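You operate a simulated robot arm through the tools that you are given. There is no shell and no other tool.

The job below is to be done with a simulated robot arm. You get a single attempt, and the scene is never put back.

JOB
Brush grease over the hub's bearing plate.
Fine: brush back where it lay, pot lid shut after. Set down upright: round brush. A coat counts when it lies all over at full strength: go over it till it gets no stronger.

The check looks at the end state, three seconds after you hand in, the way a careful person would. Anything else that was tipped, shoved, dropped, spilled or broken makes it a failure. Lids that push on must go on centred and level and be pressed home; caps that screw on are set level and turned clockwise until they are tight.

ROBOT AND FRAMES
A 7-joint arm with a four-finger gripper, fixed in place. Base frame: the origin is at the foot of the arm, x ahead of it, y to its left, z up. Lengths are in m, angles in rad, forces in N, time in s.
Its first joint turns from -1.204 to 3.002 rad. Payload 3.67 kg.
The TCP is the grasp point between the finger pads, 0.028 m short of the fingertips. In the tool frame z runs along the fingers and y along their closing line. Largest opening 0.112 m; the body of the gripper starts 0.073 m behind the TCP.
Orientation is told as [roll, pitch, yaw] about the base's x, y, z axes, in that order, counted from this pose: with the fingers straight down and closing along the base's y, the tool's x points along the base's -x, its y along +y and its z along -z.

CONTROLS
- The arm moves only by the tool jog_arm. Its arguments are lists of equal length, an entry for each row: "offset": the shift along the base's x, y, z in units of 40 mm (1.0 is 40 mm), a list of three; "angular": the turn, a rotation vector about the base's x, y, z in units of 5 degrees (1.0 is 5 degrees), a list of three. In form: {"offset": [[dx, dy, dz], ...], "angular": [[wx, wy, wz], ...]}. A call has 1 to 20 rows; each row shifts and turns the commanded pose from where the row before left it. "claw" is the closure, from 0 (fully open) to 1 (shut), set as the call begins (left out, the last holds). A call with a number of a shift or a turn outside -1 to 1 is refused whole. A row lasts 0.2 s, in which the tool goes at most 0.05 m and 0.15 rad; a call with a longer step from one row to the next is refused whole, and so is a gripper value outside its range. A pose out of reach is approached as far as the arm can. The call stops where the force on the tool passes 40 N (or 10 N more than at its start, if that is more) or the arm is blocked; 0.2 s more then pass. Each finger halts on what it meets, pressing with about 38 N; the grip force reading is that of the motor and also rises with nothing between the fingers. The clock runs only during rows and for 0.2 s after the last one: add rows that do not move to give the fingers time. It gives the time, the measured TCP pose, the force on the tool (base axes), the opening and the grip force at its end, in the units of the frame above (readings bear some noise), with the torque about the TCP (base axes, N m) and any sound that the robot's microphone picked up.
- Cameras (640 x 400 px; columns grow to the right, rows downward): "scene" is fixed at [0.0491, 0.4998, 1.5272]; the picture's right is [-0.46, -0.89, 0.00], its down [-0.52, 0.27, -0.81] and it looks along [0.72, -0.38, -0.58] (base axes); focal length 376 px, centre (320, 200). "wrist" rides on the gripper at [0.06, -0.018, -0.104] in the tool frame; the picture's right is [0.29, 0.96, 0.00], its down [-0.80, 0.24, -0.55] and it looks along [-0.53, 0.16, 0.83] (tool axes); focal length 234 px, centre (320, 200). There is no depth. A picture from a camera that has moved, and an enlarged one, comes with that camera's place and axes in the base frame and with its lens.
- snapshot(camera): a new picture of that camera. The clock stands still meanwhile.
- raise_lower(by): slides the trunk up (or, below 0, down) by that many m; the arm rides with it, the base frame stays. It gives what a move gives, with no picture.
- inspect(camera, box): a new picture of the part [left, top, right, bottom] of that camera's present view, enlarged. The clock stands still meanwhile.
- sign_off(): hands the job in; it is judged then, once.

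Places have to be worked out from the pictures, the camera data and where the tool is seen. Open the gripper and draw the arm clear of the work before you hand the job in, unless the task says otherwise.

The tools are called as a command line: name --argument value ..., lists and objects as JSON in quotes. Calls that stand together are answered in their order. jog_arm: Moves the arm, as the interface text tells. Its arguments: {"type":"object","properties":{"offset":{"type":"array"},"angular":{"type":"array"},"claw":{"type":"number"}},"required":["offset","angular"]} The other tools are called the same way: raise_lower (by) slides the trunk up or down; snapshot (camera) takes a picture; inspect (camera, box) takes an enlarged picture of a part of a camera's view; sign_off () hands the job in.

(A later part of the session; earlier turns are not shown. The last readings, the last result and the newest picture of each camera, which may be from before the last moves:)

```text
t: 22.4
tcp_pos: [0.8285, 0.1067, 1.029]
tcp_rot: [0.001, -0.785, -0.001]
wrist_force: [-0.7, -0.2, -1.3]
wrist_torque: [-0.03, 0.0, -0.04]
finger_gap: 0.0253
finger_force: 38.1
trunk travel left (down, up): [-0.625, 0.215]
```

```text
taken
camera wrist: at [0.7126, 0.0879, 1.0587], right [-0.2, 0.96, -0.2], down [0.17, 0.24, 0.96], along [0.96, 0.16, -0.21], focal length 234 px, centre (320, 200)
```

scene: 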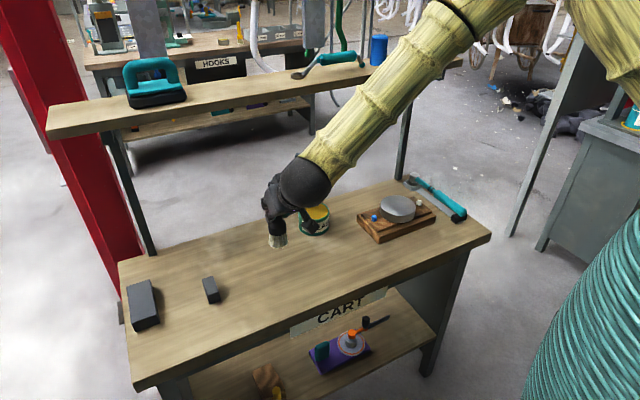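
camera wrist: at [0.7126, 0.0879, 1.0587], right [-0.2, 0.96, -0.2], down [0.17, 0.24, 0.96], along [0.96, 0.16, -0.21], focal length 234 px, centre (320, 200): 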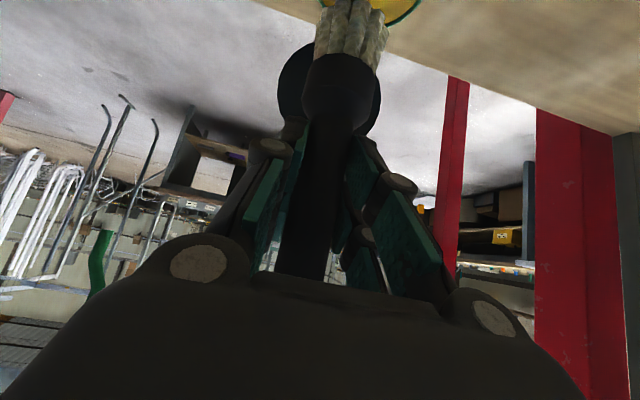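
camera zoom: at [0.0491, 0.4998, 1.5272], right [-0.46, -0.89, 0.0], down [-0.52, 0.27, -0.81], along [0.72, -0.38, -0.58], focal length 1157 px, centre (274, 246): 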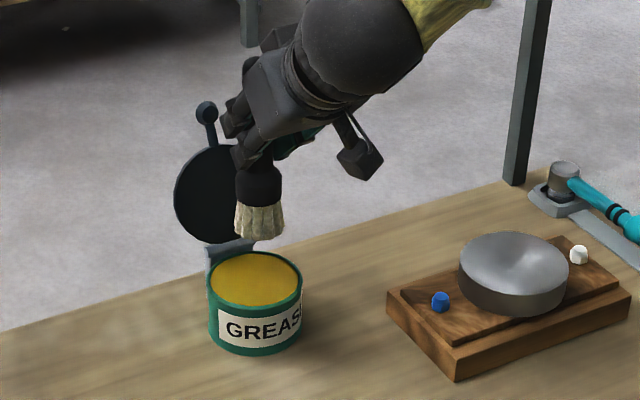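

The brush is over the grease. I lower slowly, watching the force.

jog_arm --offset '[[0.02, 0.03, -0.45], [0, 0, -0.45], [0, 0, -0.35], [0, 0, -0.25], [0, 0, 0]]' --angular '[[0, 0, 0], [0, 0, 0], [0, 0, 0], [0, 0, 0], [0, 0, 0]]'

inspect --camera "scene" --box '[270, 120, 400, 250]'

```text
t: 23.6
tcp_pos: [0.8287, 0.1081, 0.9685]
tcp_rot: [0.0, -0.785, -0.003]
wrist_force: [0.3, -0.9, -0.5]
wrist_torque: [0.03, 0.01, 0.01]
finger_gap: 0.0253
finger_force: 37.5
trunk travel left (down, up): [-0.625, 0.215]
```

```text
3.08 times, centred on (335, 185) of scene
camera zoom: at [0.0491, 0.4998, 1.5272], right [-0.46, -0.89, 0.0], down [-0.52, 0.27, -0.81], along [0.72, -0.38, -0.58], focal length 1157 px, centre (274, 246)
```

zoom: 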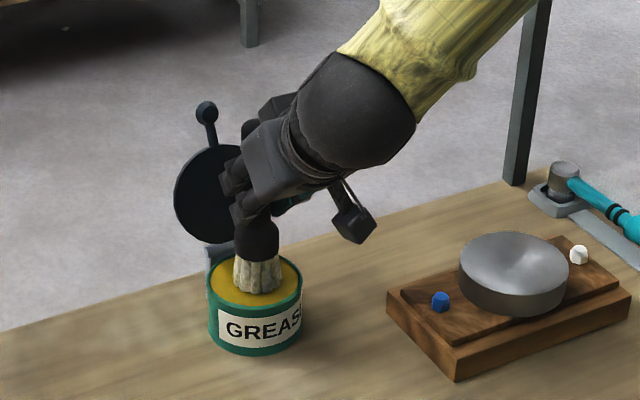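

Bristle tips are just at the grease surface. I dip 15 mm deeper.

jog_arm --offset '[[0, 0, -0.2], [0, 0, -0.2], [0, 0, 0], [0, 0, 0]]' --angular '[[0, 0, 0], [0, 0, 0], [0, 0, 0], [0, 0, 0]]'

inspect --camera "scene" --box '[270, 120, 400, 250]'

```text
t: 24.1
tcp_pos: [0.8316, 0.111, 0.9673]
tcp_rot: [0.004, -0.802, -0.007]
wrist_force: [-0.4, 3.2, 19.3]
wrist_torque: [0.22, -0.14, 0.01]
finger_gap: 0.0251
finger_force: 37.5
trunk travel left (down, up): [-0.625, 0.215]
stopped in row 2: the force on the tool passed its limit at 46 N (the readings are from after the stop); the commanded pose is now the measured one
```

```text
3.08 times, centred on (335, 185) of scene
camera zoom: at [0.0491, 0.4998, 1.5272], right [-0.46, -0.89, 0.0], down [-0.52, 0.27, -0.81], along [0.72, -0.38, -0.58], focal length 1157 px, centre (274, 246)
```

zoom: 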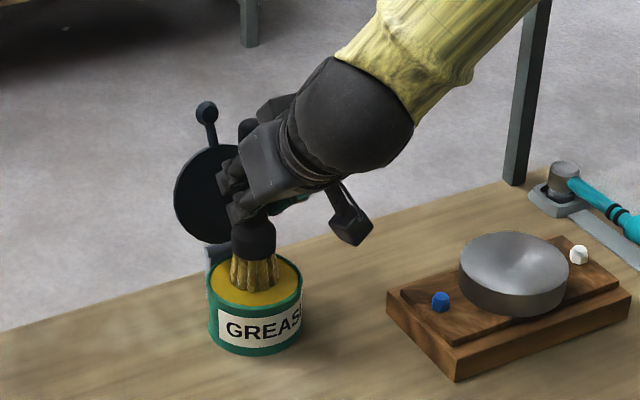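

The grease surface is firm and the bristles turned yellow — loaded. I lift straight up, and check the brush in the grip.

jog_arm --offset '[[-0.03, -0.03, 0.3], [-0.04, -0.04, 0.6], [0, 0, 0.65], [0, 0, 0]]' --angular '[[0, 0.2, 0.08], [0, 0, 0], [0, 0, 0], [0, 0, 0]]'

inspect --camera "scene" --box '[270, 120, 400, 250]'

snapshot --camera "wrist"

```text
t: 25.1
tcp_pos: [0.8281, 0.1072, 1.0246]
tcp_rot: [0.002, -0.778, 0.004]
wrist_force: [-0.3, -0.8, -0.8]
wrist_torque: [-0.02, -0.01, 0.0]
finger_gap: 0.025
finger_force: 37.9
trunk travel left (down, up): [-0.625, 0.215]
```

```text
3.08 times, centred on (335, 185) of scene
camera zoom: at [0.0491, 0.4998, 1.5272], right [-0.46, -0.89, 0.0], down [-0.52, 0.27, -0.81], along [0.72, -0.38, -0.58], focal length 1157 px, centre (274, 246)
```

zoom: 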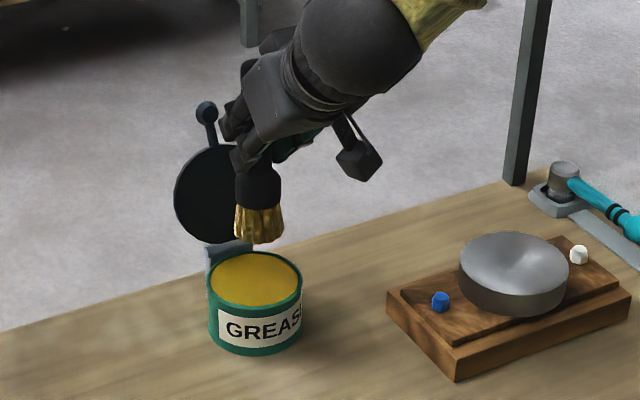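

```text
taken
camera wrist: at [0.7139, 0.088, 1.0565], right [-0.21, 0.96, -0.2], down [0.18, 0.24, 0.95], along [0.96, 0.17, -0.22], focal length 234 px, centre (320, 200)
```

wrist: 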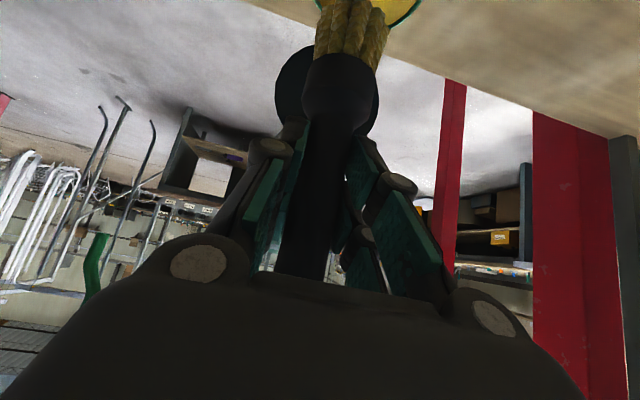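

The bristles are evenly loaded and the brush has not slipped. I carry it over to above the plate's centre, about (0.736, -0.123).

jog_arm --offset '[[-0.329, -0.821, 0], [-0.329, -0.821, 0], [-0.329, -0.821, 0], [-0.329, -0.821, 0], [-0.329, -0.821, 0], [-0.329, -0.821, 0], [-0.329, -0.821, 0], [0, 0, 0]]' --angular '[[0, 0, 0], [0, 0, 0], [0, 0, 0], [0, 0, 0], [0, 0, 0], [0, 0, 0], [0, 0, 0], [0, 0, 0]]'

inspect --camera "scene" --box '[330, 110, 470, 250]'

snapshot --camera "wrist"

```text
t: 26.9
tcp_pos: [0.7384, -0.1211, 1.0213]
tcp_rot: [0.001, -0.775, 0.005]
wrist_force: [0.1, 0.0, -1.2]
wrist_torque: [-0.03, 0.01, 0.0]
finger_gap: 0.025
finger_force: 38.0
trunk travel left (down, up): [-0.625, 0.215]
```

```text
2.86 times, centred on (400, 180) of scene
camera zoom: at [0.0491, 0.4998, 1.5272], right [-0.46, -0.89, 0.0], down [-0.52, 0.27, -0.81], along [0.72, -0.38, -0.58], focal length 1074 px, centre (91, 257)
```

zoom: 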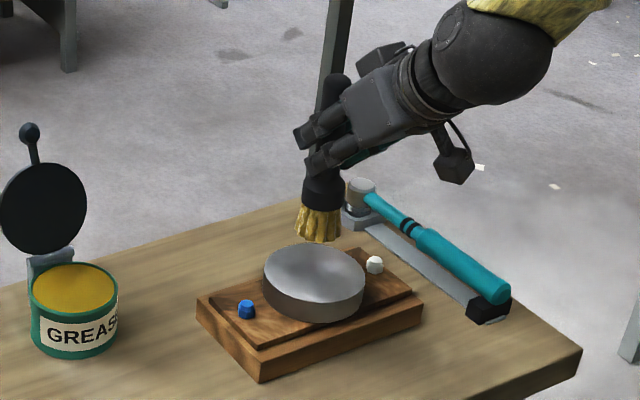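

```text
taken
camera wrist: at [0.6232, -0.1399, 1.0537], right [-0.21, 0.96, -0.2], down [0.18, 0.24, 0.95], along [0.96, 0.17, -0.22], focal length 234 px, centre (320, 200)
```

wrist: 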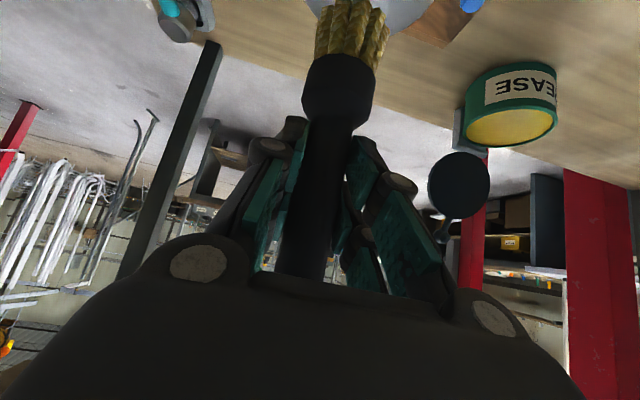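

The plate centre works out at (0.737, -0.120), top z≈0.867; the brush is right above it. I lower in shrinking steps to find contact.

jog_arm --offset '[[-0.02, 0.02, -0.4], [0, 0, -0.35], [0, 0, -0.1], [0, 0, -0.06], [0, 0, 0]]' --angular '[[0, 0, 0], [0, 0, 0], [0, 0, 0], [0, 0, 0], [0, 0, 0]]'

inspect --camera "scene" --box '[340, 150, 460, 250]'

```text
t: 28.1
tcp_pos: [0.7365, -0.1226, 0.9875]
tcp_rot: [0.002, -0.777, 0.003]
wrist_force: [-0.1, -0.7, -0.3]
wrist_torque: [0.0, 0.01, 0.03]
finger_gap: 0.0249
finger_force: 37.9
trunk travel left (down, up): [-0.625, 0.215]
```

```text
4.00 times, centred on (400, 200) of scene
camera zoom: at [0.0491, 0.4998, 1.5272], right [-0.46, -0.89, 0.0], down [-0.52, 0.27, -0.81], along [0.72, -0.38, -0.58], focal length 1504 px, centre (0, 200)
```

zoom: 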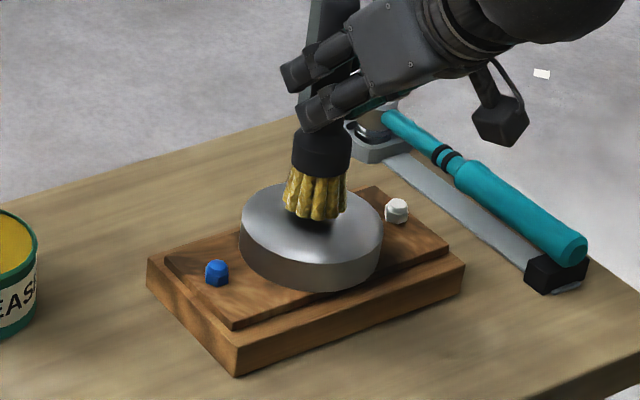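

A small gap remains (shadow below the tips). I creep down a few millimetres more.

jog_arm --offset '[[0, 0, -0.06], [0, 0, -0.06], [0, 0, -0.04], [0, 0, 0]]' --angular '[[0, 0, 0], [0, 0, 0], [0, 0, 0], [0, 0, 0]]'

```text
t: 29.1
tcp_pos: [0.7358, -0.1241, 0.9824]
tcp_rot: [0.003, -0.776, 0.003]
wrist_force: [-0.5, -0.8, -0.7]
wrist_torque: [0.01, -0.01, 0.03]
finger_gap: 0.0251
finger_force: 38.0
trunk travel left (down, up): [-0.625, 0.215]
```

No contact yet; continuing in 1.5 mm steps.

jog_arm --offset '[[0, 0.03, -0.04], [0, 0.03, -0.04], [0, 0, 0]]' --angular '[[0, 0, 0], [0, 0, 0], [0, 0, 0]]'

inspect --camera "scene" --box '[360, 170, 440, 240]'

```text
t: 29.9
tcp_pos: [0.7364, -0.1203, 0.9806]
tcp_rot: [0.004, -0.776, 0.005]
wrist_force: [-0.3, -0.2, -1.7]
wrist_torque: [-0.03, 0.01, -0.01]
finger_gap: 0.025
finger_force: 38.2
trunk travel left (down, up): [-0.625, 0.215]
```

```text
5.71 times, centred on (400, 205) of scene
camera zoom: at [0.0491, 0.4998, 1.5272], right [-0.46, -0.89, 0.0], down [-0.52, 0.27, -0.81], along [0.72, -0.38, -0.58], focal length 2148 px, centre (-137, 171)
```

zoom: 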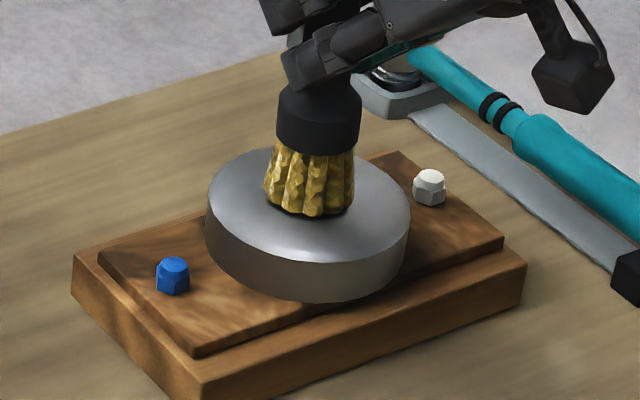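

Very nearly touching. I continue in 1 mm steps.

jog_arm --offset '[[0, 0, -0.025], [0, 0, -0.025], [0, 0, -0.025], [0, 0, 0]]' --angular '[[0, 0, 0], [0, 0, 0], [0, 0, 0], [0, 0, 0]]'

```text
t: 30.9
tcp_pos: [0.7357, -0.1199, 0.9765]
tcp_rot: [0.004, -0.779, 0.003]
wrist_force: [1.1, -1.3, 12.2]
wrist_torque: [-0.19, -0.55, -0.02]
finger_gap: 0.0249
finger_force: 37.9
trunk travel left (down, up): [-0.625, 0.215]
```

Contact at 12 N. I ease off half a millimetre and make a first stroke along y across the plate, out and back.

jog_arm --offset '[[0, 0.1, 0.01], [0, 0.2, 0], [0, 0.2, 0], [0, 0.2, 0], [0, 0.2, 0], [0, -0.2, 0], [0, -0.25, 0], [0, -0.25, 0], [0, -0.25, 0], [0, -0.25, 0], [0, -0.25, 0], [0, -0.25, 0], [0, 0, 0]]' --angular '[[0, 0, 0], [0, 0, 0], [0, 0, 0], [0, 0, 0], [0, 0, 0], [0, 0, 0], [0, 0, 0], [0, 0, 0], [0, 0, 0], [0, 0, 0], [0, 0, 0], [0, 0, 0], [0, 0, 0]]'

inspect --camera "scene" --box '[360, 170, 440, 240]'

```text
t: 33.7
tcp_pos: [0.735, -0.1511, 0.9764]
tcp_rot: [0.001, -0.778, 0.006]
wrist_force: [0.3, 8.3, 18.1]
wrist_torque: [0.57, -0.43, 0.16]
finger_gap: 0.0251
finger_force: 37.8
trunk travel left (down, up): [-0.625, 0.215]
```

```text
5.71 times, centred on (400, 205) of scene
camera zoom: at [0.0491, 0.4998, 1.5272], right [-0.46, -0.89, 0.0], down [-0.52, 0.27, -0.81], along [0.72, -0.38, -0.58], focal length 2148 px, centre (-137, 171)
```

zoom: 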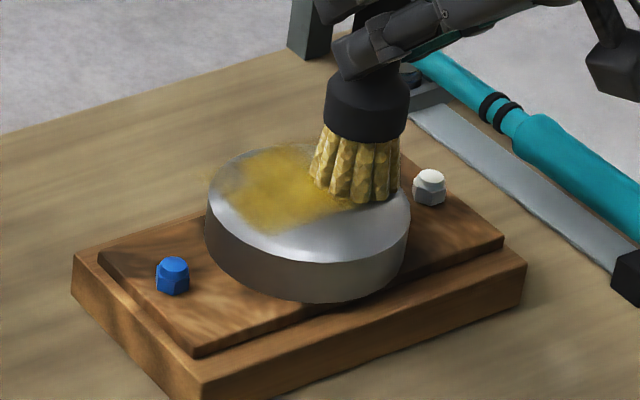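

A yellow coat is appearing. I lift the brush clear to see the pattern properly.

jog_arm --offset '[[0, 0, 0.3], [0, 0, 0.8], [0, -0.3, 0.9], [0, -0.5, 0.5], [0, 0, 0]]' --angular '[[0, 0, 0], [0, 0, 0], [0, 0, 0], [0, 0, 0], [0, 0, 0]]'

inspect --camera "scene" --box '[360, 170, 440, 240]'

snapshot --camera "wrist"

```text
t: 34.9
tcp_pos: [0.7352, -0.1834, 1.0774]
tcp_rot: [0.003, -0.776, 0.003]
wrist_force: [0.7, 0.3, 0.0]
wrist_torque: [0.0, 0.05, -0.01]
finger_gap: 0.025
finger_force: 38.2
trunk travel left (down, up): [-0.625, 0.215]
```

```text
5.71 times, centred on (400, 205) of scene
camera zoom: at [0.0491, 0.4998, 1.5272], right [-0.46, -0.89, 0.0], down [-0.52, 0.27, -0.81], along [0.72, -0.38, -0.58], focal length 2148 px, centre (-137, 171)
```

zoom: 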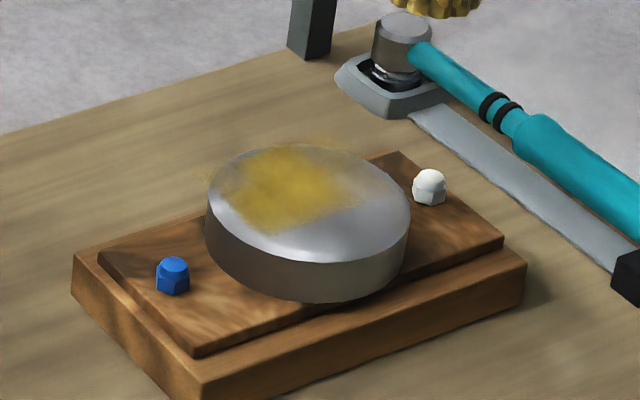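

```text
taken
camera wrist: at [0.6203, -0.2028, 1.1095], right [-0.21, 0.96, -0.2], down [0.18, 0.24, 0.95], along [0.96, 0.17, -0.22], focal length 234 px, centre (320, 200)
```

wrist: 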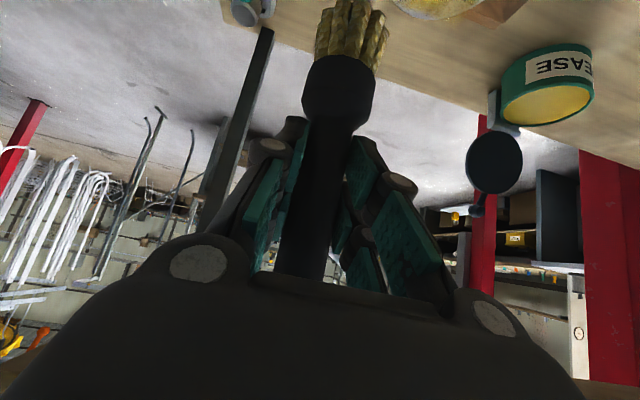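

The coat lies toward the far side (+x), and the torque shows only the far edge of the bristles touched: the brush is tilted slightly. I look closely at the brush's attitude.

inspect --camera "scene" --box '[380, 90, 480, 190]'

inspect --camera "wrist" --box '[270, 0, 550, 160]'

```text
4.00 times, centred on (430, 140) of scene
camera zoom: at [0.0491, 0.4998, 1.5272], right [-0.46, -0.89, 0.0], down [-0.52, 0.27, -0.81], along [0.72, -0.38, -0.58], focal length 1504 px, centre (-120, 440)
```

zoom: 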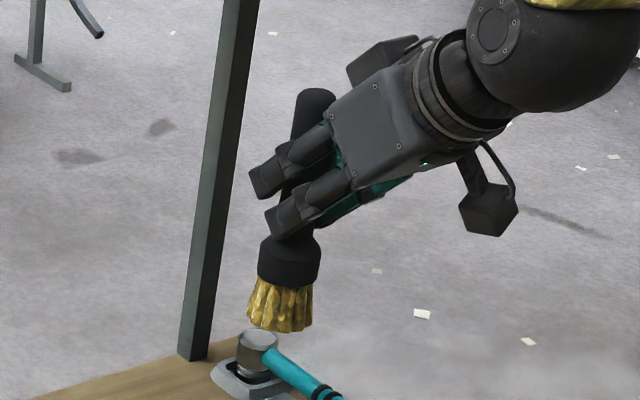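

```text
2.29 times, centred on (410, 80) of wrist
camera zoom: at [0.6203, -0.2028, 1.1095], right [-0.21, 0.96, -0.2], down [0.18, 0.24, 0.95], along [0.96, 0.17, -0.22], focal length 535 px, centre (114, 474)
```

zoom: 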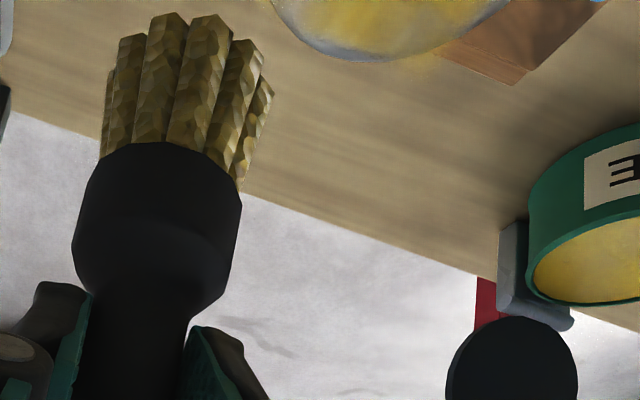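

I zoom further in on the brush to measure its tilt against true vertical.

inspect --camera "scene" --box '[385, 105, 465, 180]'

```text
5.33 times, centred on (425, 142) of scene
camera zoom: at [0.0491, 0.4998, 1.5272], right [-0.46, -0.89, 0.0], down [-0.52, 0.27, -0.81], along [0.72, -0.38, -0.58], focal length 2005 px, centre (-240, 507)
```

zoom: 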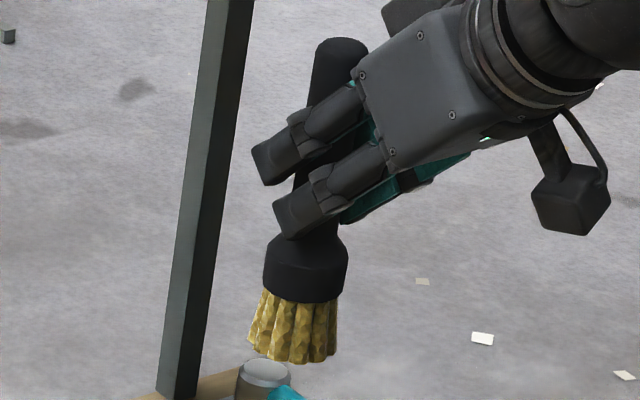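

In the picture plane the brush is vertical; the small tilt is about y (far edge low). I rotate the tool back by about 1.2°, return over the plate centre, and will use the contact torque to level it.

jog_arm --offset '[[0, 0.394, -0.5625], [0, 0.394, -0.5625], [0, 0.394, -0.5625], [0, 0.394, -0.55], [0, 0, -0.1], [0, 0, 0]]' --angular '[[0, -0.06, 0], [0, -0.06, 0], [0, -0.06, 0], [0, -0.06, 0], [0, 0, 0], [0, 0, 0]]'

jog_arm --offset '[[0, 0, -0.03], [0, 0, -0.03], [0, 0, 0], [0, 0, 0]]' --angular '[[0, 0, 0], [0, 0, 0], [0, 0, 0], [0, 0, 0]]'

```text
t: 36.3
tcp_pos: [0.7367, -0.12, 0.9836]
tcp_rot: [0.002, -0.798, 0.005]
wrist_force: [-0.3, -0.4, -0.7]
wrist_torque: [-0.01, 0.0, -0.01]
finger_gap: 0.0249
finger_force: 37.6
trunk travel left (down, up): [-0.625, 0.215]
```

```text
t: 37.3
tcp_pos: [0.7362, -0.1208, 0.9805]
tcp_rot: [0.001, -0.798, 0.005]
wrist_force: [0.8, 0.9, -1.6]
wrist_torque: [-0.01, 0.0, 0.01]
finger_gap: 0.0251
finger_force: 38.2
trunk travel left (down, up): [-0.625, 0.215]
```

No contact yet at z≈0.9805; I creep down another 3 mm.

jog_arm --offset '[[0, 0, -0.03], [0, 0, -0.03], [0, 0, -0.02], [0, 0, 0]]' --angular '[[0, 0, 0], [0, 0, 0], [0, 0, 0], [0, 0, 0]]'

```text
t: 38.3
tcp_pos: [0.7354, -0.1218, 0.9769]
tcp_rot: [0.005, -0.797, 0.005]
wrist_force: [0.0, 0.0, -1.1]
wrist_torque: [0.0, 0.02, 0.01]
finger_gap: 0.0249
finger_force: 37.6
trunk travel left (down, up): [-0.625, 0.215]
```

jog_arm --offset '[[0, 0, -0.025], [0, 0, -0.025], [0, 0, 0]]' --angular '[[0, 0, 0], [0, 0, 0], [0, 0, 0]]'

```text
t: 39.1
tcp_pos: [0.7358, -0.1204, 0.9764]
tcp_rot: [0.004, -0.802, 0.002]
wrist_force: [1.6, -3.0, 17.6]
wrist_torque: [-0.28, 0.17, 0.04]
finger_gap: 0.0249
finger_force: 38.0
trunk travel left (down, up): [-0.625, 0.215]
```

Now the near edge touches (torque flipped sign), so level lies between: about −0.788, as at the grasp. I rotate back half-way and re-read.

jog_arm --offset '[[0, 0, 0.02], [0, 0, 0]]' --angular '[[0, 0.115, 0], [0, 0, 0]]'

```text
t: 39.7
tcp_pos: [0.7352, -0.1207, 0.9762]
tcp_rot: [0.005, -0.791, 0.003]
wrist_force: [7.8, -1.9, 15.9]
wrist_torque: [-0.15, -0.86, -0.11]
finger_gap: 0.0252
finger_force: 38.2
trunk travel left (down, up): [-0.625, 0.215]
```

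The contact is now centred (dx≈0, dy≈4 mm). I ease the pressure slightly and run a full ring at 33 mm radius around the plate centre.

jog_arm --offset '[[0.29, 0.005, 0.012], [0.29, 0.005, 0], [0.29, 0.005, 0], [-0.0628, 0.3157, 0], [-0.1789, 0.2676, 0], [-0.2676, 0.1789, 0], [-0.3157, 0.0628, 0], [-0.3157, -0.0628, 0], [-0.2676, -0.1789, 0], [-0.1789, -0.2676, 0], [-0.0628, -0.3157, 0], [0.0628, -0.3157, 0], [0.1789, -0.2676, 0], [0.2676, -0.1789, 0], [0.3157, -0.0628, 0], [0.3157, 0.0628, 0], [0.2676, 0.1789, 0], [0.1789, 0.2676, 0], [0.0628, 0.3157, 0]]' --angular '[[0, 0, 0], [0, 0, 0], [0, 0, 0], [0, 0, 0], [0, 0, 0], [0, 0, 0], [0, 0, 0], [0, 0, 0], [0, 0, 0], [0, 0, 0], [0, 0, 0], [0, 0, 0], [0, 0, 0], [0, 0, 0], [0, 0, 0], [0, 0, 0], [0, 0, 0], [0, 0, 0], [0, 0, 0]]'

inspect --camera "scene" --box '[360, 170, 440, 240]'

```text
t: 43.7
tcp_pos: [0.771, -0.1207, 0.9767]
tcp_rot: [0.004, -0.787, 0.003]
wrist_force: [-1.7, -3.9, 8.3]
wrist_torque: [-0.12, -0.13, -0.04]
finger_gap: 0.0249
finger_force: 37.3
trunk travel left (down, up): [-0.625, 0.215]
```

```text
5.71 times, centred on (400, 205) of scene
camera zoom: at [0.0491, 0.4998, 1.5272], right [-0.46, -0.89, 0.0], down [-0.52, 0.27, -0.81], along [0.72, -0.38, -0.58], focal length 2148 px, centre (-137, 171)
```

zoom: 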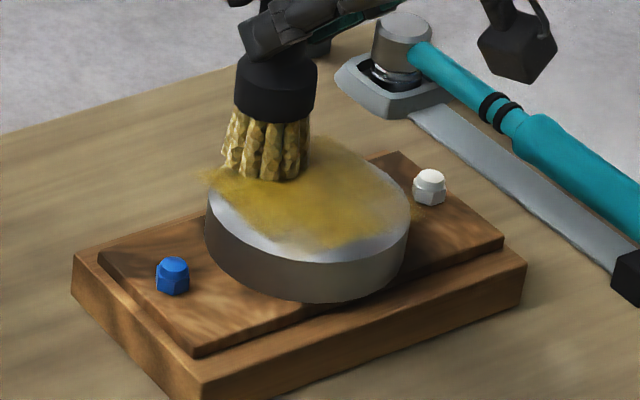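

Most of the plate is coated but the near (−x, +y) rim is bare: the plate's centre, in TCP terms, is more like (0.722, −0.112). I go through the centre and sweep the near/left half-ring about that corrected centre.

jog_arm --offset '[[-0.245, 0.045, 0], [-0.245, 0.045, 0], [-0.245, 0.045, 0], [-0.245, 0.045, 0], [-0.245, 0.045, 0], [-0.25, 0, 0], [-0.25, 0, 0], [-0.25, 0, 0], [0.0571, 0.287, 0], [0.1626, 0.2433, 0], [0.2433, 0.1626, 0], [0.287, 0.0571, 0], [0.287, -0.0571, 0], [0.2433, -0.1626, 0], [0.1626, -0.2433, 0], [0.0571, -0.287, 0], [-0.25, 0, 0], [-0.25, 0, 0], [-0.25, 0, 0]]' --angular '[[0, 0, 0], [0, 0, 0], [0, 0, 0], [0, 0, 0], [0, 0, 0], [0, 0, 0], [0, 0, 0], [0, 0, 0], [0, 0, 0], [0, 0, 0], [0, 0, 0], [0, 0, 0], [0, 0, 0], [0, 0, 0], [0, 0, 0], [0, 0, 0], [0, 0, 0], [0, 0, 0], [0, 0, 0]]'

inspect --camera "scene" --box '[360, 170, 440, 240]'

```text
t: 47.7
tcp_pos: [0.7206, -0.1122, 0.9773]
tcp_rot: [0.004, -0.789, 0.002]
wrist_force: [0.1, 0.4, -0.4]
wrist_torque: [-0.04, -0.02, 0.05]
finger_gap: 0.0249
finger_force: 37.9
trunk travel left (down, up): [-0.625, 0.215]
```

```text
5.71 times, centred on (400, 205) of scene
camera zoom: at [0.0491, 0.4998, 1.5272], right [-0.46, -0.89, 0.0], down [-0.52, 0.27, -0.81], along [0.72, -0.38, -0.58], focal length 2148 px, centre (-137, 171)
```

zoom: 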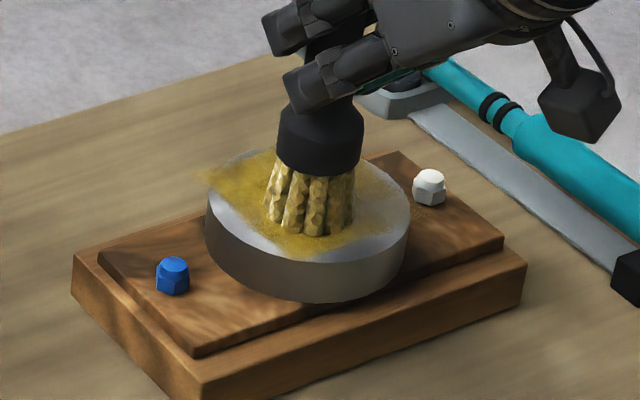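

Contact was lost on this pass (force zero) and the bristles look paler. I lift to view the coat.

jog_arm --offset '[[0, 0, 0.5], [0.2, 0.3, 0.7], [0.4, 0.7, 0.4], [0.4, 0.8, 0], [0.4, 0.8, 0], [0, 0, 0]]' --angular '[[0, 0, 0], [0, 0, 0], [0, 0, 0], [0, 0, 0], [0, 0, 0], [0, 0, 0]]'

inspect --camera "scene" --box '[360, 170, 440, 240]'

inspect --camera "scene" --box '[280, 120, 400, 250]'

```text
t: 49.3
tcp_pos: [0.7907, -0.0306, 1.0676]
tcp_rot: [0.149, -0.787, -0.155]
wrist_force: [0.0, -0.4, -1.2]
wrist_torque: [0.01, -0.01, 0.0]
finger_gap: 0.025
finger_force: 37.8
trunk travel left (down, up): [-0.625, 0.215]
stopped in row 6: the arm was blocked; the commanded pose is now the measured one
```

```text
5.71 times, centred on (400, 205) of scene
camera zoom: at [0.0491, 0.4998, 1.5272], right [-0.46, -0.89, 0.0], down [-0.52, 0.27, -0.81], along [0.72, -0.38, -0.58], focal length 2148 px, centre (-137, 171)
```

zoom: 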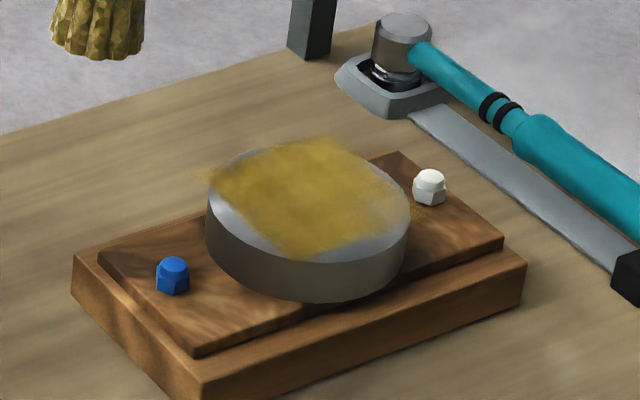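

```text
3.08 times, centred on (340, 185) of scene
camera zoom: at [0.0491, 0.4998, 1.5272], right [-0.46, -0.89, 0.0], down [-0.52, 0.27, -0.81], along [0.72, -0.38, -0.58], focal length 1157 px, centre (258, 246)
```

zoom: 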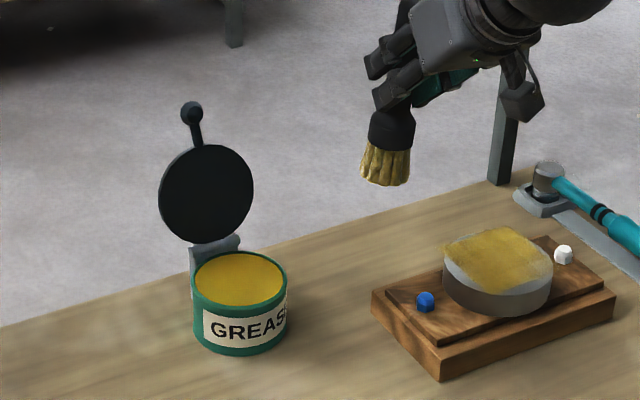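

The arm reports it was blocked on the way (tool rotated slightly, no tool force). I look at the whole scene to see why.

snapshot --camera "scene"

snapshot --camera "wrist"

```text
taken
```

scene: 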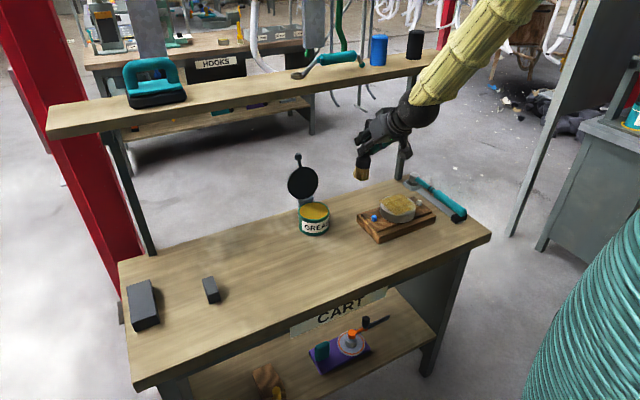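

```text
taken
camera wrist: at [0.6737, -0.0469, 1.095], right [-0.16, 0.98, -0.1], down [0.17, 0.13, 0.98], along [0.97, 0.13, -0.19], focal length 234 px, centre (320, 200)
```

wrist: 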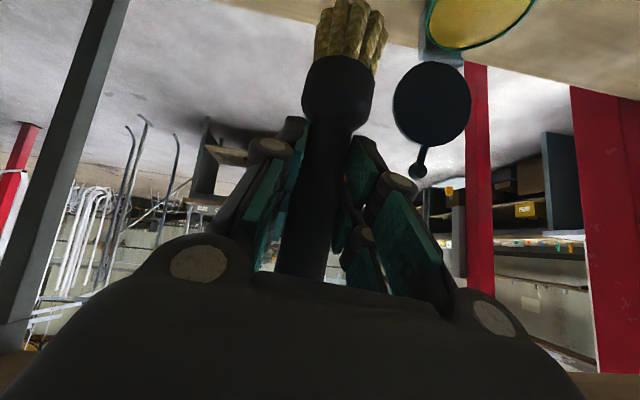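

Nothing touches the tool; the likely cause is that at this height the forearm lines up with the 45° tool (wrist singularity) as I cross y≈0. I raise the trunk by 0.10 m so the forearm will be steeper than the tool, then come back down.

raise_lower --by 0.1

snapshot --camera "scene"

```text
t: 50.7
tcp_pos: [0.7903, -0.0321, 1.1661]
tcp_rot: [0.147, -0.785, -0.151]
wrist_force: [-0.1, 0.4, -0.8]
wrist_torque: [0.03, 0.04, -0.01]
finger_gap: 0.0252
finger_force: 38.1
trunk travel left (down, up): [-0.725, 0.115]
```

```text
taken
```

scene: 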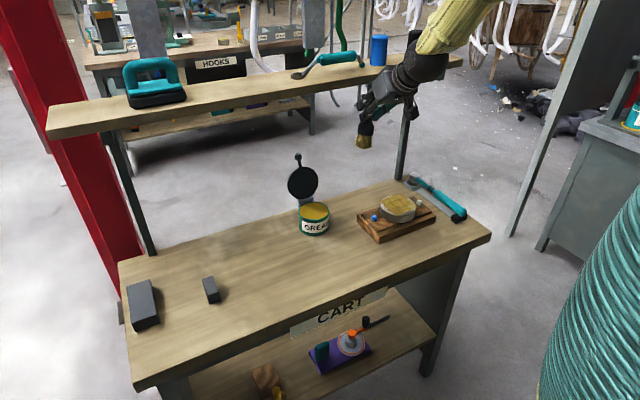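

Trunk is up 0.10 m. Now I come down slowly by 0.13 m while restoring the tool's roll/yaw.

jog_arm --offset '[[0, 0, -0.3], [0, 0, -0.4], [0, 0, -0.4], [0, 0, -0.4], [0, 0, -0.4], [0, 0, -0.4], [0, 0, -0.4], [0, 0, -0.3], [0, 0, -0.2], [0, 0, 0]]' --angular '[[0, 0, 0], [0, 0, 0], [-0.2, 0, 0.095], [-0.2, 0, 0.095], [-0.2, 0, 0.095], [-0.2, 0, 0.095], [-0.2, 0, 0.095], [-0.2, 0, 0.098], [0, 0, 0], [0, 0, 0]]'

snapshot --camera "scene"

```text
t: 52.9
tcp_pos: [0.7958, -0.0437, 1.0448]
tcp_rot: [0.064, -0.794, -0.079]
wrist_force: [-1.0, -0.2, -1.2]
wrist_torque: [0.0, 0.03, -0.03]
finger_gap: 0.025
finger_force: 38.3
trunk travel left (down, up): [-0.725, 0.115]
```

```text
taken
```

scene: 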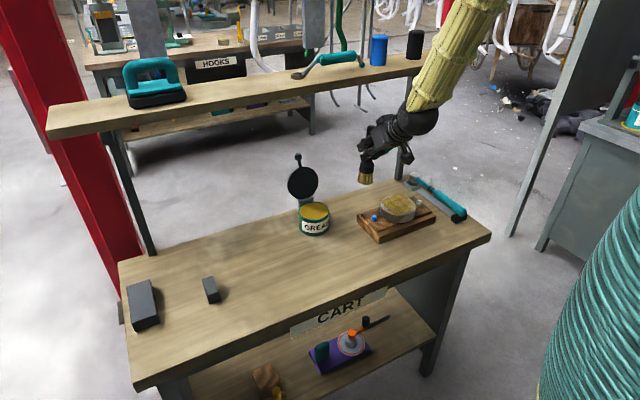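

The pose has not fully converged. I wait a moment to see whether it settles.

jog_arm --offset '[[0, 0, 0], [0, 0, 0], [0, 0, 0], [0, 0, 0], [0, 0, 0]]' --angular '[[0, 0, 0], [0, 0, 0], [0, 0, 0], [0, 0, 0], [0, 0, 0]]'

```text
t: 54.1
tcp_pos: [0.7958, -0.048, 1.0419]
tcp_rot: [0.057, -0.789, -0.077]
wrist_force: [-0.1, 0.2, -1.2]
wrist_torque: [0.0, 0.03, 0.02]
finger_gap: 0.0251
finger_force: 38.3
trunk travel left (down, up): [-0.725, 0.115]
```

It stays off by ~16 mm and 6°, so a wrist joint wound the wrong way round the singularity. I go back toward the earlier good pose near y = −0.12 to unwind it.

jog_arm --offset '[[-0.3, -0.55, -0.1], [-0.3, -0.55, -0.1], [-0.3, -0.55, -0.1], [-0.3, -0.55, -0.1], [0, 0, 0], [0, 0, 0]]' --angular '[[0, 0, 0], [0, 0, 0], [0, 0, 0], [0, 0, 0], [0, 0, 0], [0, 0, 0]]'

snapshot --camera "scene"

```text
t: 55.5
tcp_pos: [0.7428, -0.1188, 1.0213]
tcp_rot: [-0.008, -0.795, 0.011]
wrist_force: [0.2, -0.4, -1.3]
wrist_torque: [0.03, 0.02, 0.0]
finger_gap: 0.025
finger_force: 38.2
trunk travel left (down, up): [-0.725, 0.115]
```

```text
taken
```

scene: 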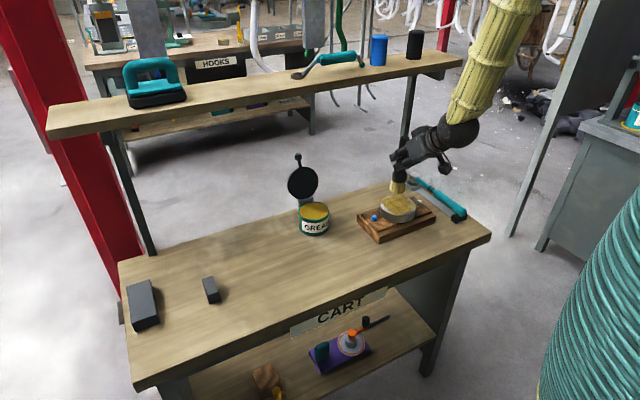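

Back in a clean pose, and the forearm is now clearly steeper than the tool. I cross toward the pot again, in smaller pieces.

jog_arm --offset '[[0.2125, 0.565, 0], [0.2125, 0.565, 0], [0.2125, 0.565, 0], [0, 0, 0]]' --angular '[[0, 0, 0], [0, 0, 0], [0, 0, 0], [0, 0, 0]]'

```text
t: 56.5
tcp_pos: [0.7681, -0.0542, 1.0219]
tcp_rot: [0.007, -0.793, -0.011]
wrist_force: [0.1, -0.5, -0.8]
wrist_torque: [0.01, 0.0, -0.03]
finger_gap: 0.0252
finger_force: 38.0
trunk travel left (down, up): [-0.725, 0.115]
```

Tracking fairly well; I continue with smaller steps.

jog_arm --offset '[[0.1, 0.28, 0], [0.1, 0.28, 0], [0.1, 0.28, 0], [0, 0, 0]]' --angular '[[0, 0, 0], [0, 0, 0], [0, 0, 0], [0, 0, 0]]'

```text
t: 57.5
tcp_pos: [0.7872, -0.0369, 1.0269]
tcp_rot: [0.07, -0.786, -0.095]
wrist_force: [-0.1, -0.7, -0.8]
wrist_torque: [0.01, 0.02, 0.04]
finger_gap: 0.025
finger_force: 38.0
trunk travel left (down, up): [-0.725, 0.115]
```

Stuck again at the same place: the wrist is on the flipped branch because the forearm is *steeper* than the tool near the hub. The right cure is the other way: get the forearm shallower by lowering the trunk. I first return to y≈−0.15 and go up to unwind there.

jog_arm --offset '[[-0.2, -0.5, 0], [-0.2, -0.5, 0], [-0.2, -0.6, 0.1], [-0.2, -0.6, 0.1], [-0.1, -0.6, 0.1], [-0.1, -0.6, 0.1], [0, 0, 0]]' --angular '[[0, 0, 0], [0, 0, 0], [0, 0, 0], [0, 0, 0], [0, 0, 0], [0, 0, 0], [0, 0, 0]]'

jog_arm --offset '[[0, 0, 0.5], [0, 0, 0.5], [0, 0, 0.5], [0, 0, 0.5], [0, 0, 0.5], [0, 0, 0.5], [0, 0, 0.5], [0, 0, 0.5], [0, 0, 0.5], [0, 0, 0]]' --angular '[[0, 0, 0], [0, 0, 0], [0, 0, 0], [0, 0, 0], [0, 0, 0], [0, 0, 0], [0, 0, 0], [0, 0, 0], [0, 0, 0], [0, 0, 0]]'

snapshot --camera "scene"

```text
t: 59.1
tcp_pos: [0.7411, -0.1527, 1.0368]
tcp_rot: [-0.012, -0.793, 0.013]
wrist_force: [0.5, 0.6, -0.6]
wrist_torque: [0.0, 0.02, -0.01]
finger_gap: 0.0251
finger_force: 37.8
trunk travel left (down, up): [-0.725, 0.115]
```

```text
t: 61.3
tcp_pos: [0.7393, -0.1544, 1.2169]
tcp_rot: [-0.009, -0.794, 0.012]
wrist_force: [-0.1, 1.0, -1.2]
wrist_torque: [0.0, -0.01, 0.0]
finger_gap: 0.025
finger_force: 38.0
trunk travel left (down, up): [-0.725, 0.115]
```

```text
taken
```

scene: 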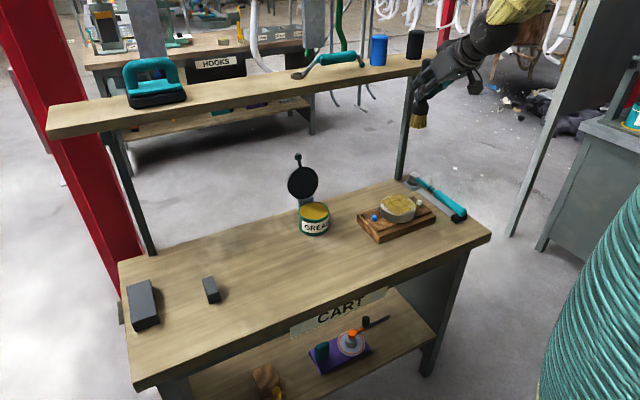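

Clean tracking. I lower the trunk by 0.2 m (brush tip ends about 4 cm above the plate).

raise_lower --by -0.19

jog_arm --offset '[[0, 0, 0.5], [0, 0, 0.5], [0, 0, 0.5], [0, 0, 0.5], [0, 0, 0.5], [0, 0, 0.5], [0, 0, 0.5], [0, 0, 0]]' --angular '[[0, 0, 0], [0, 0, 0], [0, 0, 0], [0, 0, 0], [0, 0, 0], [0, 0, 0], [0, 0, 0], [0, 0, 0]]'

snapshot --camera "scene"

```text
t: 63.4
tcp_pos: [0.7393, -0.1519, 1.0291]
tcp_rot: [-0.008, -0.794, 0.01]
wrist_force: [-0.3, 0.3, -1.4]
wrist_torque: [-0.02, 0.0, 0.02]
finger_gap: 0.025
finger_force: 38.1
trunk travel left (down, up): [-0.535, 0.305]
```

```text
t: 65.2
tcp_pos: [0.739, -0.1512, 1.1391]
tcp_rot: [-0.003, -0.785, 0.012]
wrist_force: [0.2, 0.2, -0.8]
wrist_torque: [0.0, -0.01, 0.0]
finger_gap: 0.0249
finger_force: 37.8
out of reach, approached as far as the arm can: row 6, 7
trunk travel left (down, up): [-0.535, 0.305]
```

```text
taken
```

scene: 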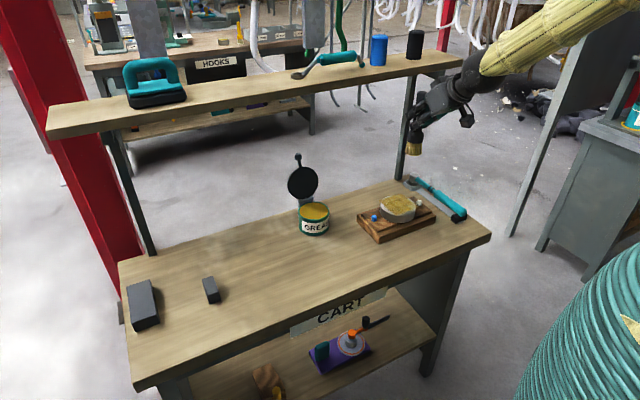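

It reached its upper limit at z≈1.14 for this trunk height, so about −0.15 m total trunk is a good compromise. I come down a little and lower the trunk another 6 cm.

jog_arm --offset '[[0, 0, -0.5], [0, 0, -0.5], [0, 0, -0.5], [0, 0, 0]]' --angular '[[0, 0, 0], [0, 0, 0], [0, 0, 0], [0, 0, 0]]'

raise_lower --by -0.06

```text
t: 66.2
tcp_pos: [0.7382, -0.1518, 1.0778]
tcp_rot: [-0.013, -0.793, 0.012]
wrist_force: [0.3, 0.8, -0.6]
wrist_torque: [0.0, -0.03, -0.02]
finger_gap: 0.0251
finger_force: 38.3
trunk travel left (down, up): [-0.535, 0.305]
```

```text
t: 67.2
tcp_pos: [0.7378, -0.1522, 1.0184]
tcp_rot: [-0.01, -0.792, 0.013]
wrist_force: [0.6, 0.0, -0.7]
wrist_torque: [0.01, 0.02, -0.02]
finger_gap: 0.0251
finger_force: 37.8
trunk travel left (down, up): [-0.475, 0.365]
```

Trunk is 0.15 m below its start position and the pose is clean. I trim the orientation and cross toward the pot.

jog_arm --offset '[[0.1875, 0.5425, 0.025], [0.1875, 0.5425, 0.025], [0.1875, 0.5425, 0.025], [0.1875, 0.5425, 0.025], [0.1875, 0.5425, 0.025], [0.1875, 0.5425, 0.025], [0, 0, 0]]' --angular '[[0.08, 0.046, -0.057], [0, 0, 0], [0, 0, 0], [0, 0, 0], [0, 0, 0], [0, 0, 0], [0, 0, 0]]'

```text
t: 68.8
tcp_pos: [0.7867, -0.0312, 1.0296]
tcp_rot: [0.062, -0.788, -0.057]
wrist_force: [-0.4, 0.1, -1.0]
wrist_torque: [0.0, -0.02, -0.02]
finger_gap: 0.0252
finger_force: 38.3
trunk travel left (down, up): [-0.475, 0.365]
```

Again it sticks near y≈−0.03. I look at the arm itself to understand what stops it.

snapshot --camera "scene"

inspect --camera "scene" --box '[340, 0, 640, 200]'

snapshot --camera "wrist"

```text
taken
```

scene: 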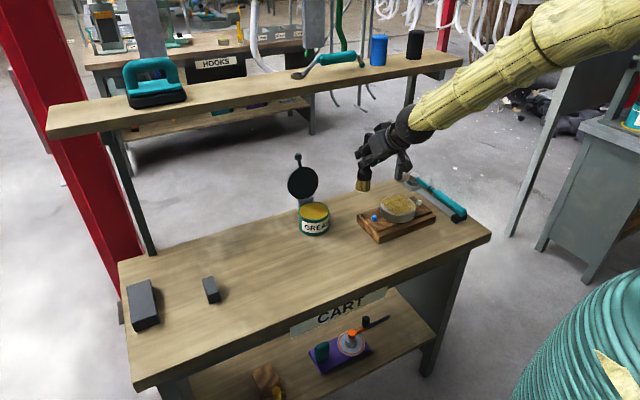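

```text
2.00 times, centred on (490, 100) of scene
camera zoom: at [0.0491, 0.4998, 1.5272], right [-0.46, -0.89, 0.0], down [-0.52, 0.27, -0.81], along [0.72, -0.38, -0.58], focal length 752 px, centre (-20, 400)
```

zoom: 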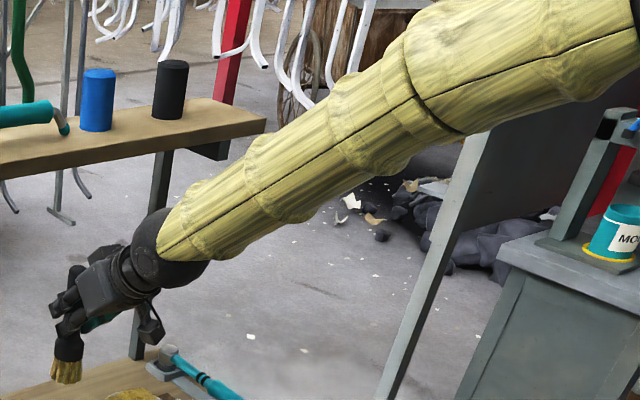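

```text
taken
camera wrist: at [0.6703, -0.0498, 1.0594], right [-0.19, 0.97, -0.16], down [0.17, 0.2, 0.97], along [0.97, 0.15, -0.2], focal length 234 px, centre (320, 200)
```

wrist: 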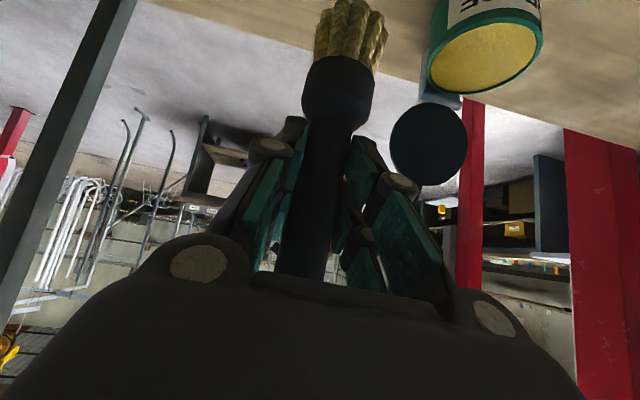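

No obstacle is visible; it is the wrist alignment (forearm and tool nearly collinear near y≈0). The brush may tilt in transit, so I go back to y≈−0.13, turn the tool 25° more upright there, and cross with that attitude.

jog_arm --offset '[[-0.225, -0.55, 0.03], [-0.225, -0.55, 0.03], [-0.225, -0.55, 0.03], [-0.225, -0.55, 0.03], [-0.225, -0.55, 0.03], [0, 0, 0]]' --angular '[[0, 0, 0], [0, 0, 0], [0, 0, 0], [0, 0, 0], [0, 0, 0], [0, 0, 0]]'

jog_arm --offset '[[0, 0, 0], [0, 0, 0], [0, 0, 0], [0, 0, 0], [0, 0, 0], [0, 0, 0], [0, 0, 0], [0, 0, 0], [0, 0, 0], [0, 0, 0], [0, 0, 0]]' --angular '[[0, 0.5, 0], [0, 0.5, 0], [0, 0.5, 0], [0, 0.5, 0], [0, 0.5, 0], [0, 0.5, 0], [0, 0.5, 0], [0, 0.5, 0], [0, 0.5, 0], [0, 0.5, 0], [0, 0, 0]]'

snapshot --camera "scene"

```text
t: 70.2
tcp_pos: [0.7397, -0.1313, 1.0294]
tcp_rot: [0.0, -0.791, 0.001]
wrist_force: [0.4, -0.4, -0.8]
wrist_torque: [-0.02, -0.01, 0.02]
finger_gap: 0.0249
finger_force: 38.5
trunk travel left (down, up): [-0.475, 0.365]
```

```text
t: 72.5
tcp_pos: [0.7391, -0.132, 1.0301]
tcp_rot: [0.0, -0.355, 0.002]
wrist_force: [-0.2, 0.0, -0.1]
wrist_torque: [-0.02, 0.01, -0.03]
finger_gap: 0.0251
finger_force: 37.9
trunk travel left (down, up): [-0.475, 0.365]
```

```text
taken
```

scene: 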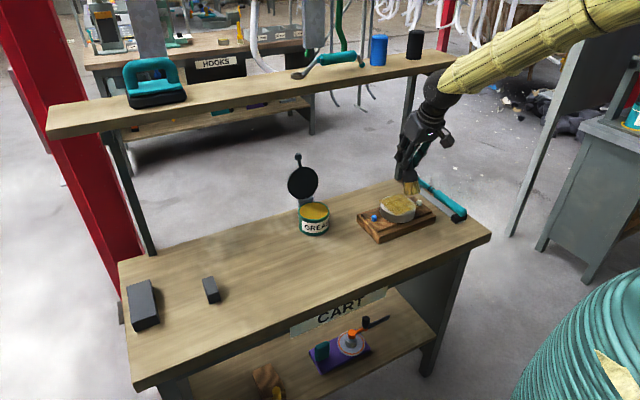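

The tool turned cleanly. I cross toward y = +0.108 with this attitude.

jog_arm --offset '[[0.15, 0.6, 0.025], [0.15, 0.6, 0.025], [0.15, 0.6, 0.025], [0.15, 0.6, 0.025], [0.15, 0.6, 0.025], [0.15, 0.6, 0.025], [0.15, 0.6, 0.025], [0.15, 0.6, 0.025], [0.15, 0.6, 0.025], [0.15, 0.6, 0.025], [0, 0, 0]]' --angular '[[0, 0, 0], [0, 0, 0], [0, 0, 0], [0, 0, 0], [0, 0, 0], [0, 0, 0], [0, 0, 0], [0, 0, 0], [0, 0, 0], [0, 0, 0], [0, 0, 0]]'

snapshot --camera "scene"

```text
t: 75.2
tcp_pos: [0.8079, 0.0833, 1.0832]
tcp_rot: [0.092, -0.375, -0.062]
wrist_force: [0.3, -0.1, -2.0]
wrist_torque: [0.05, -0.05, -0.02]
finger_gap: 0.0251
finger_force: 38.4
trunk travel left (down, up): [-0.475, 0.365]
stopped in row 11: the arm was blocked; the commanded pose is now the measured one
```

```text
taken
```

scene: 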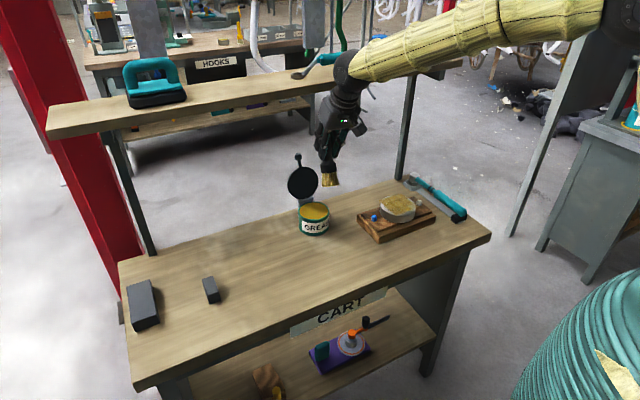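

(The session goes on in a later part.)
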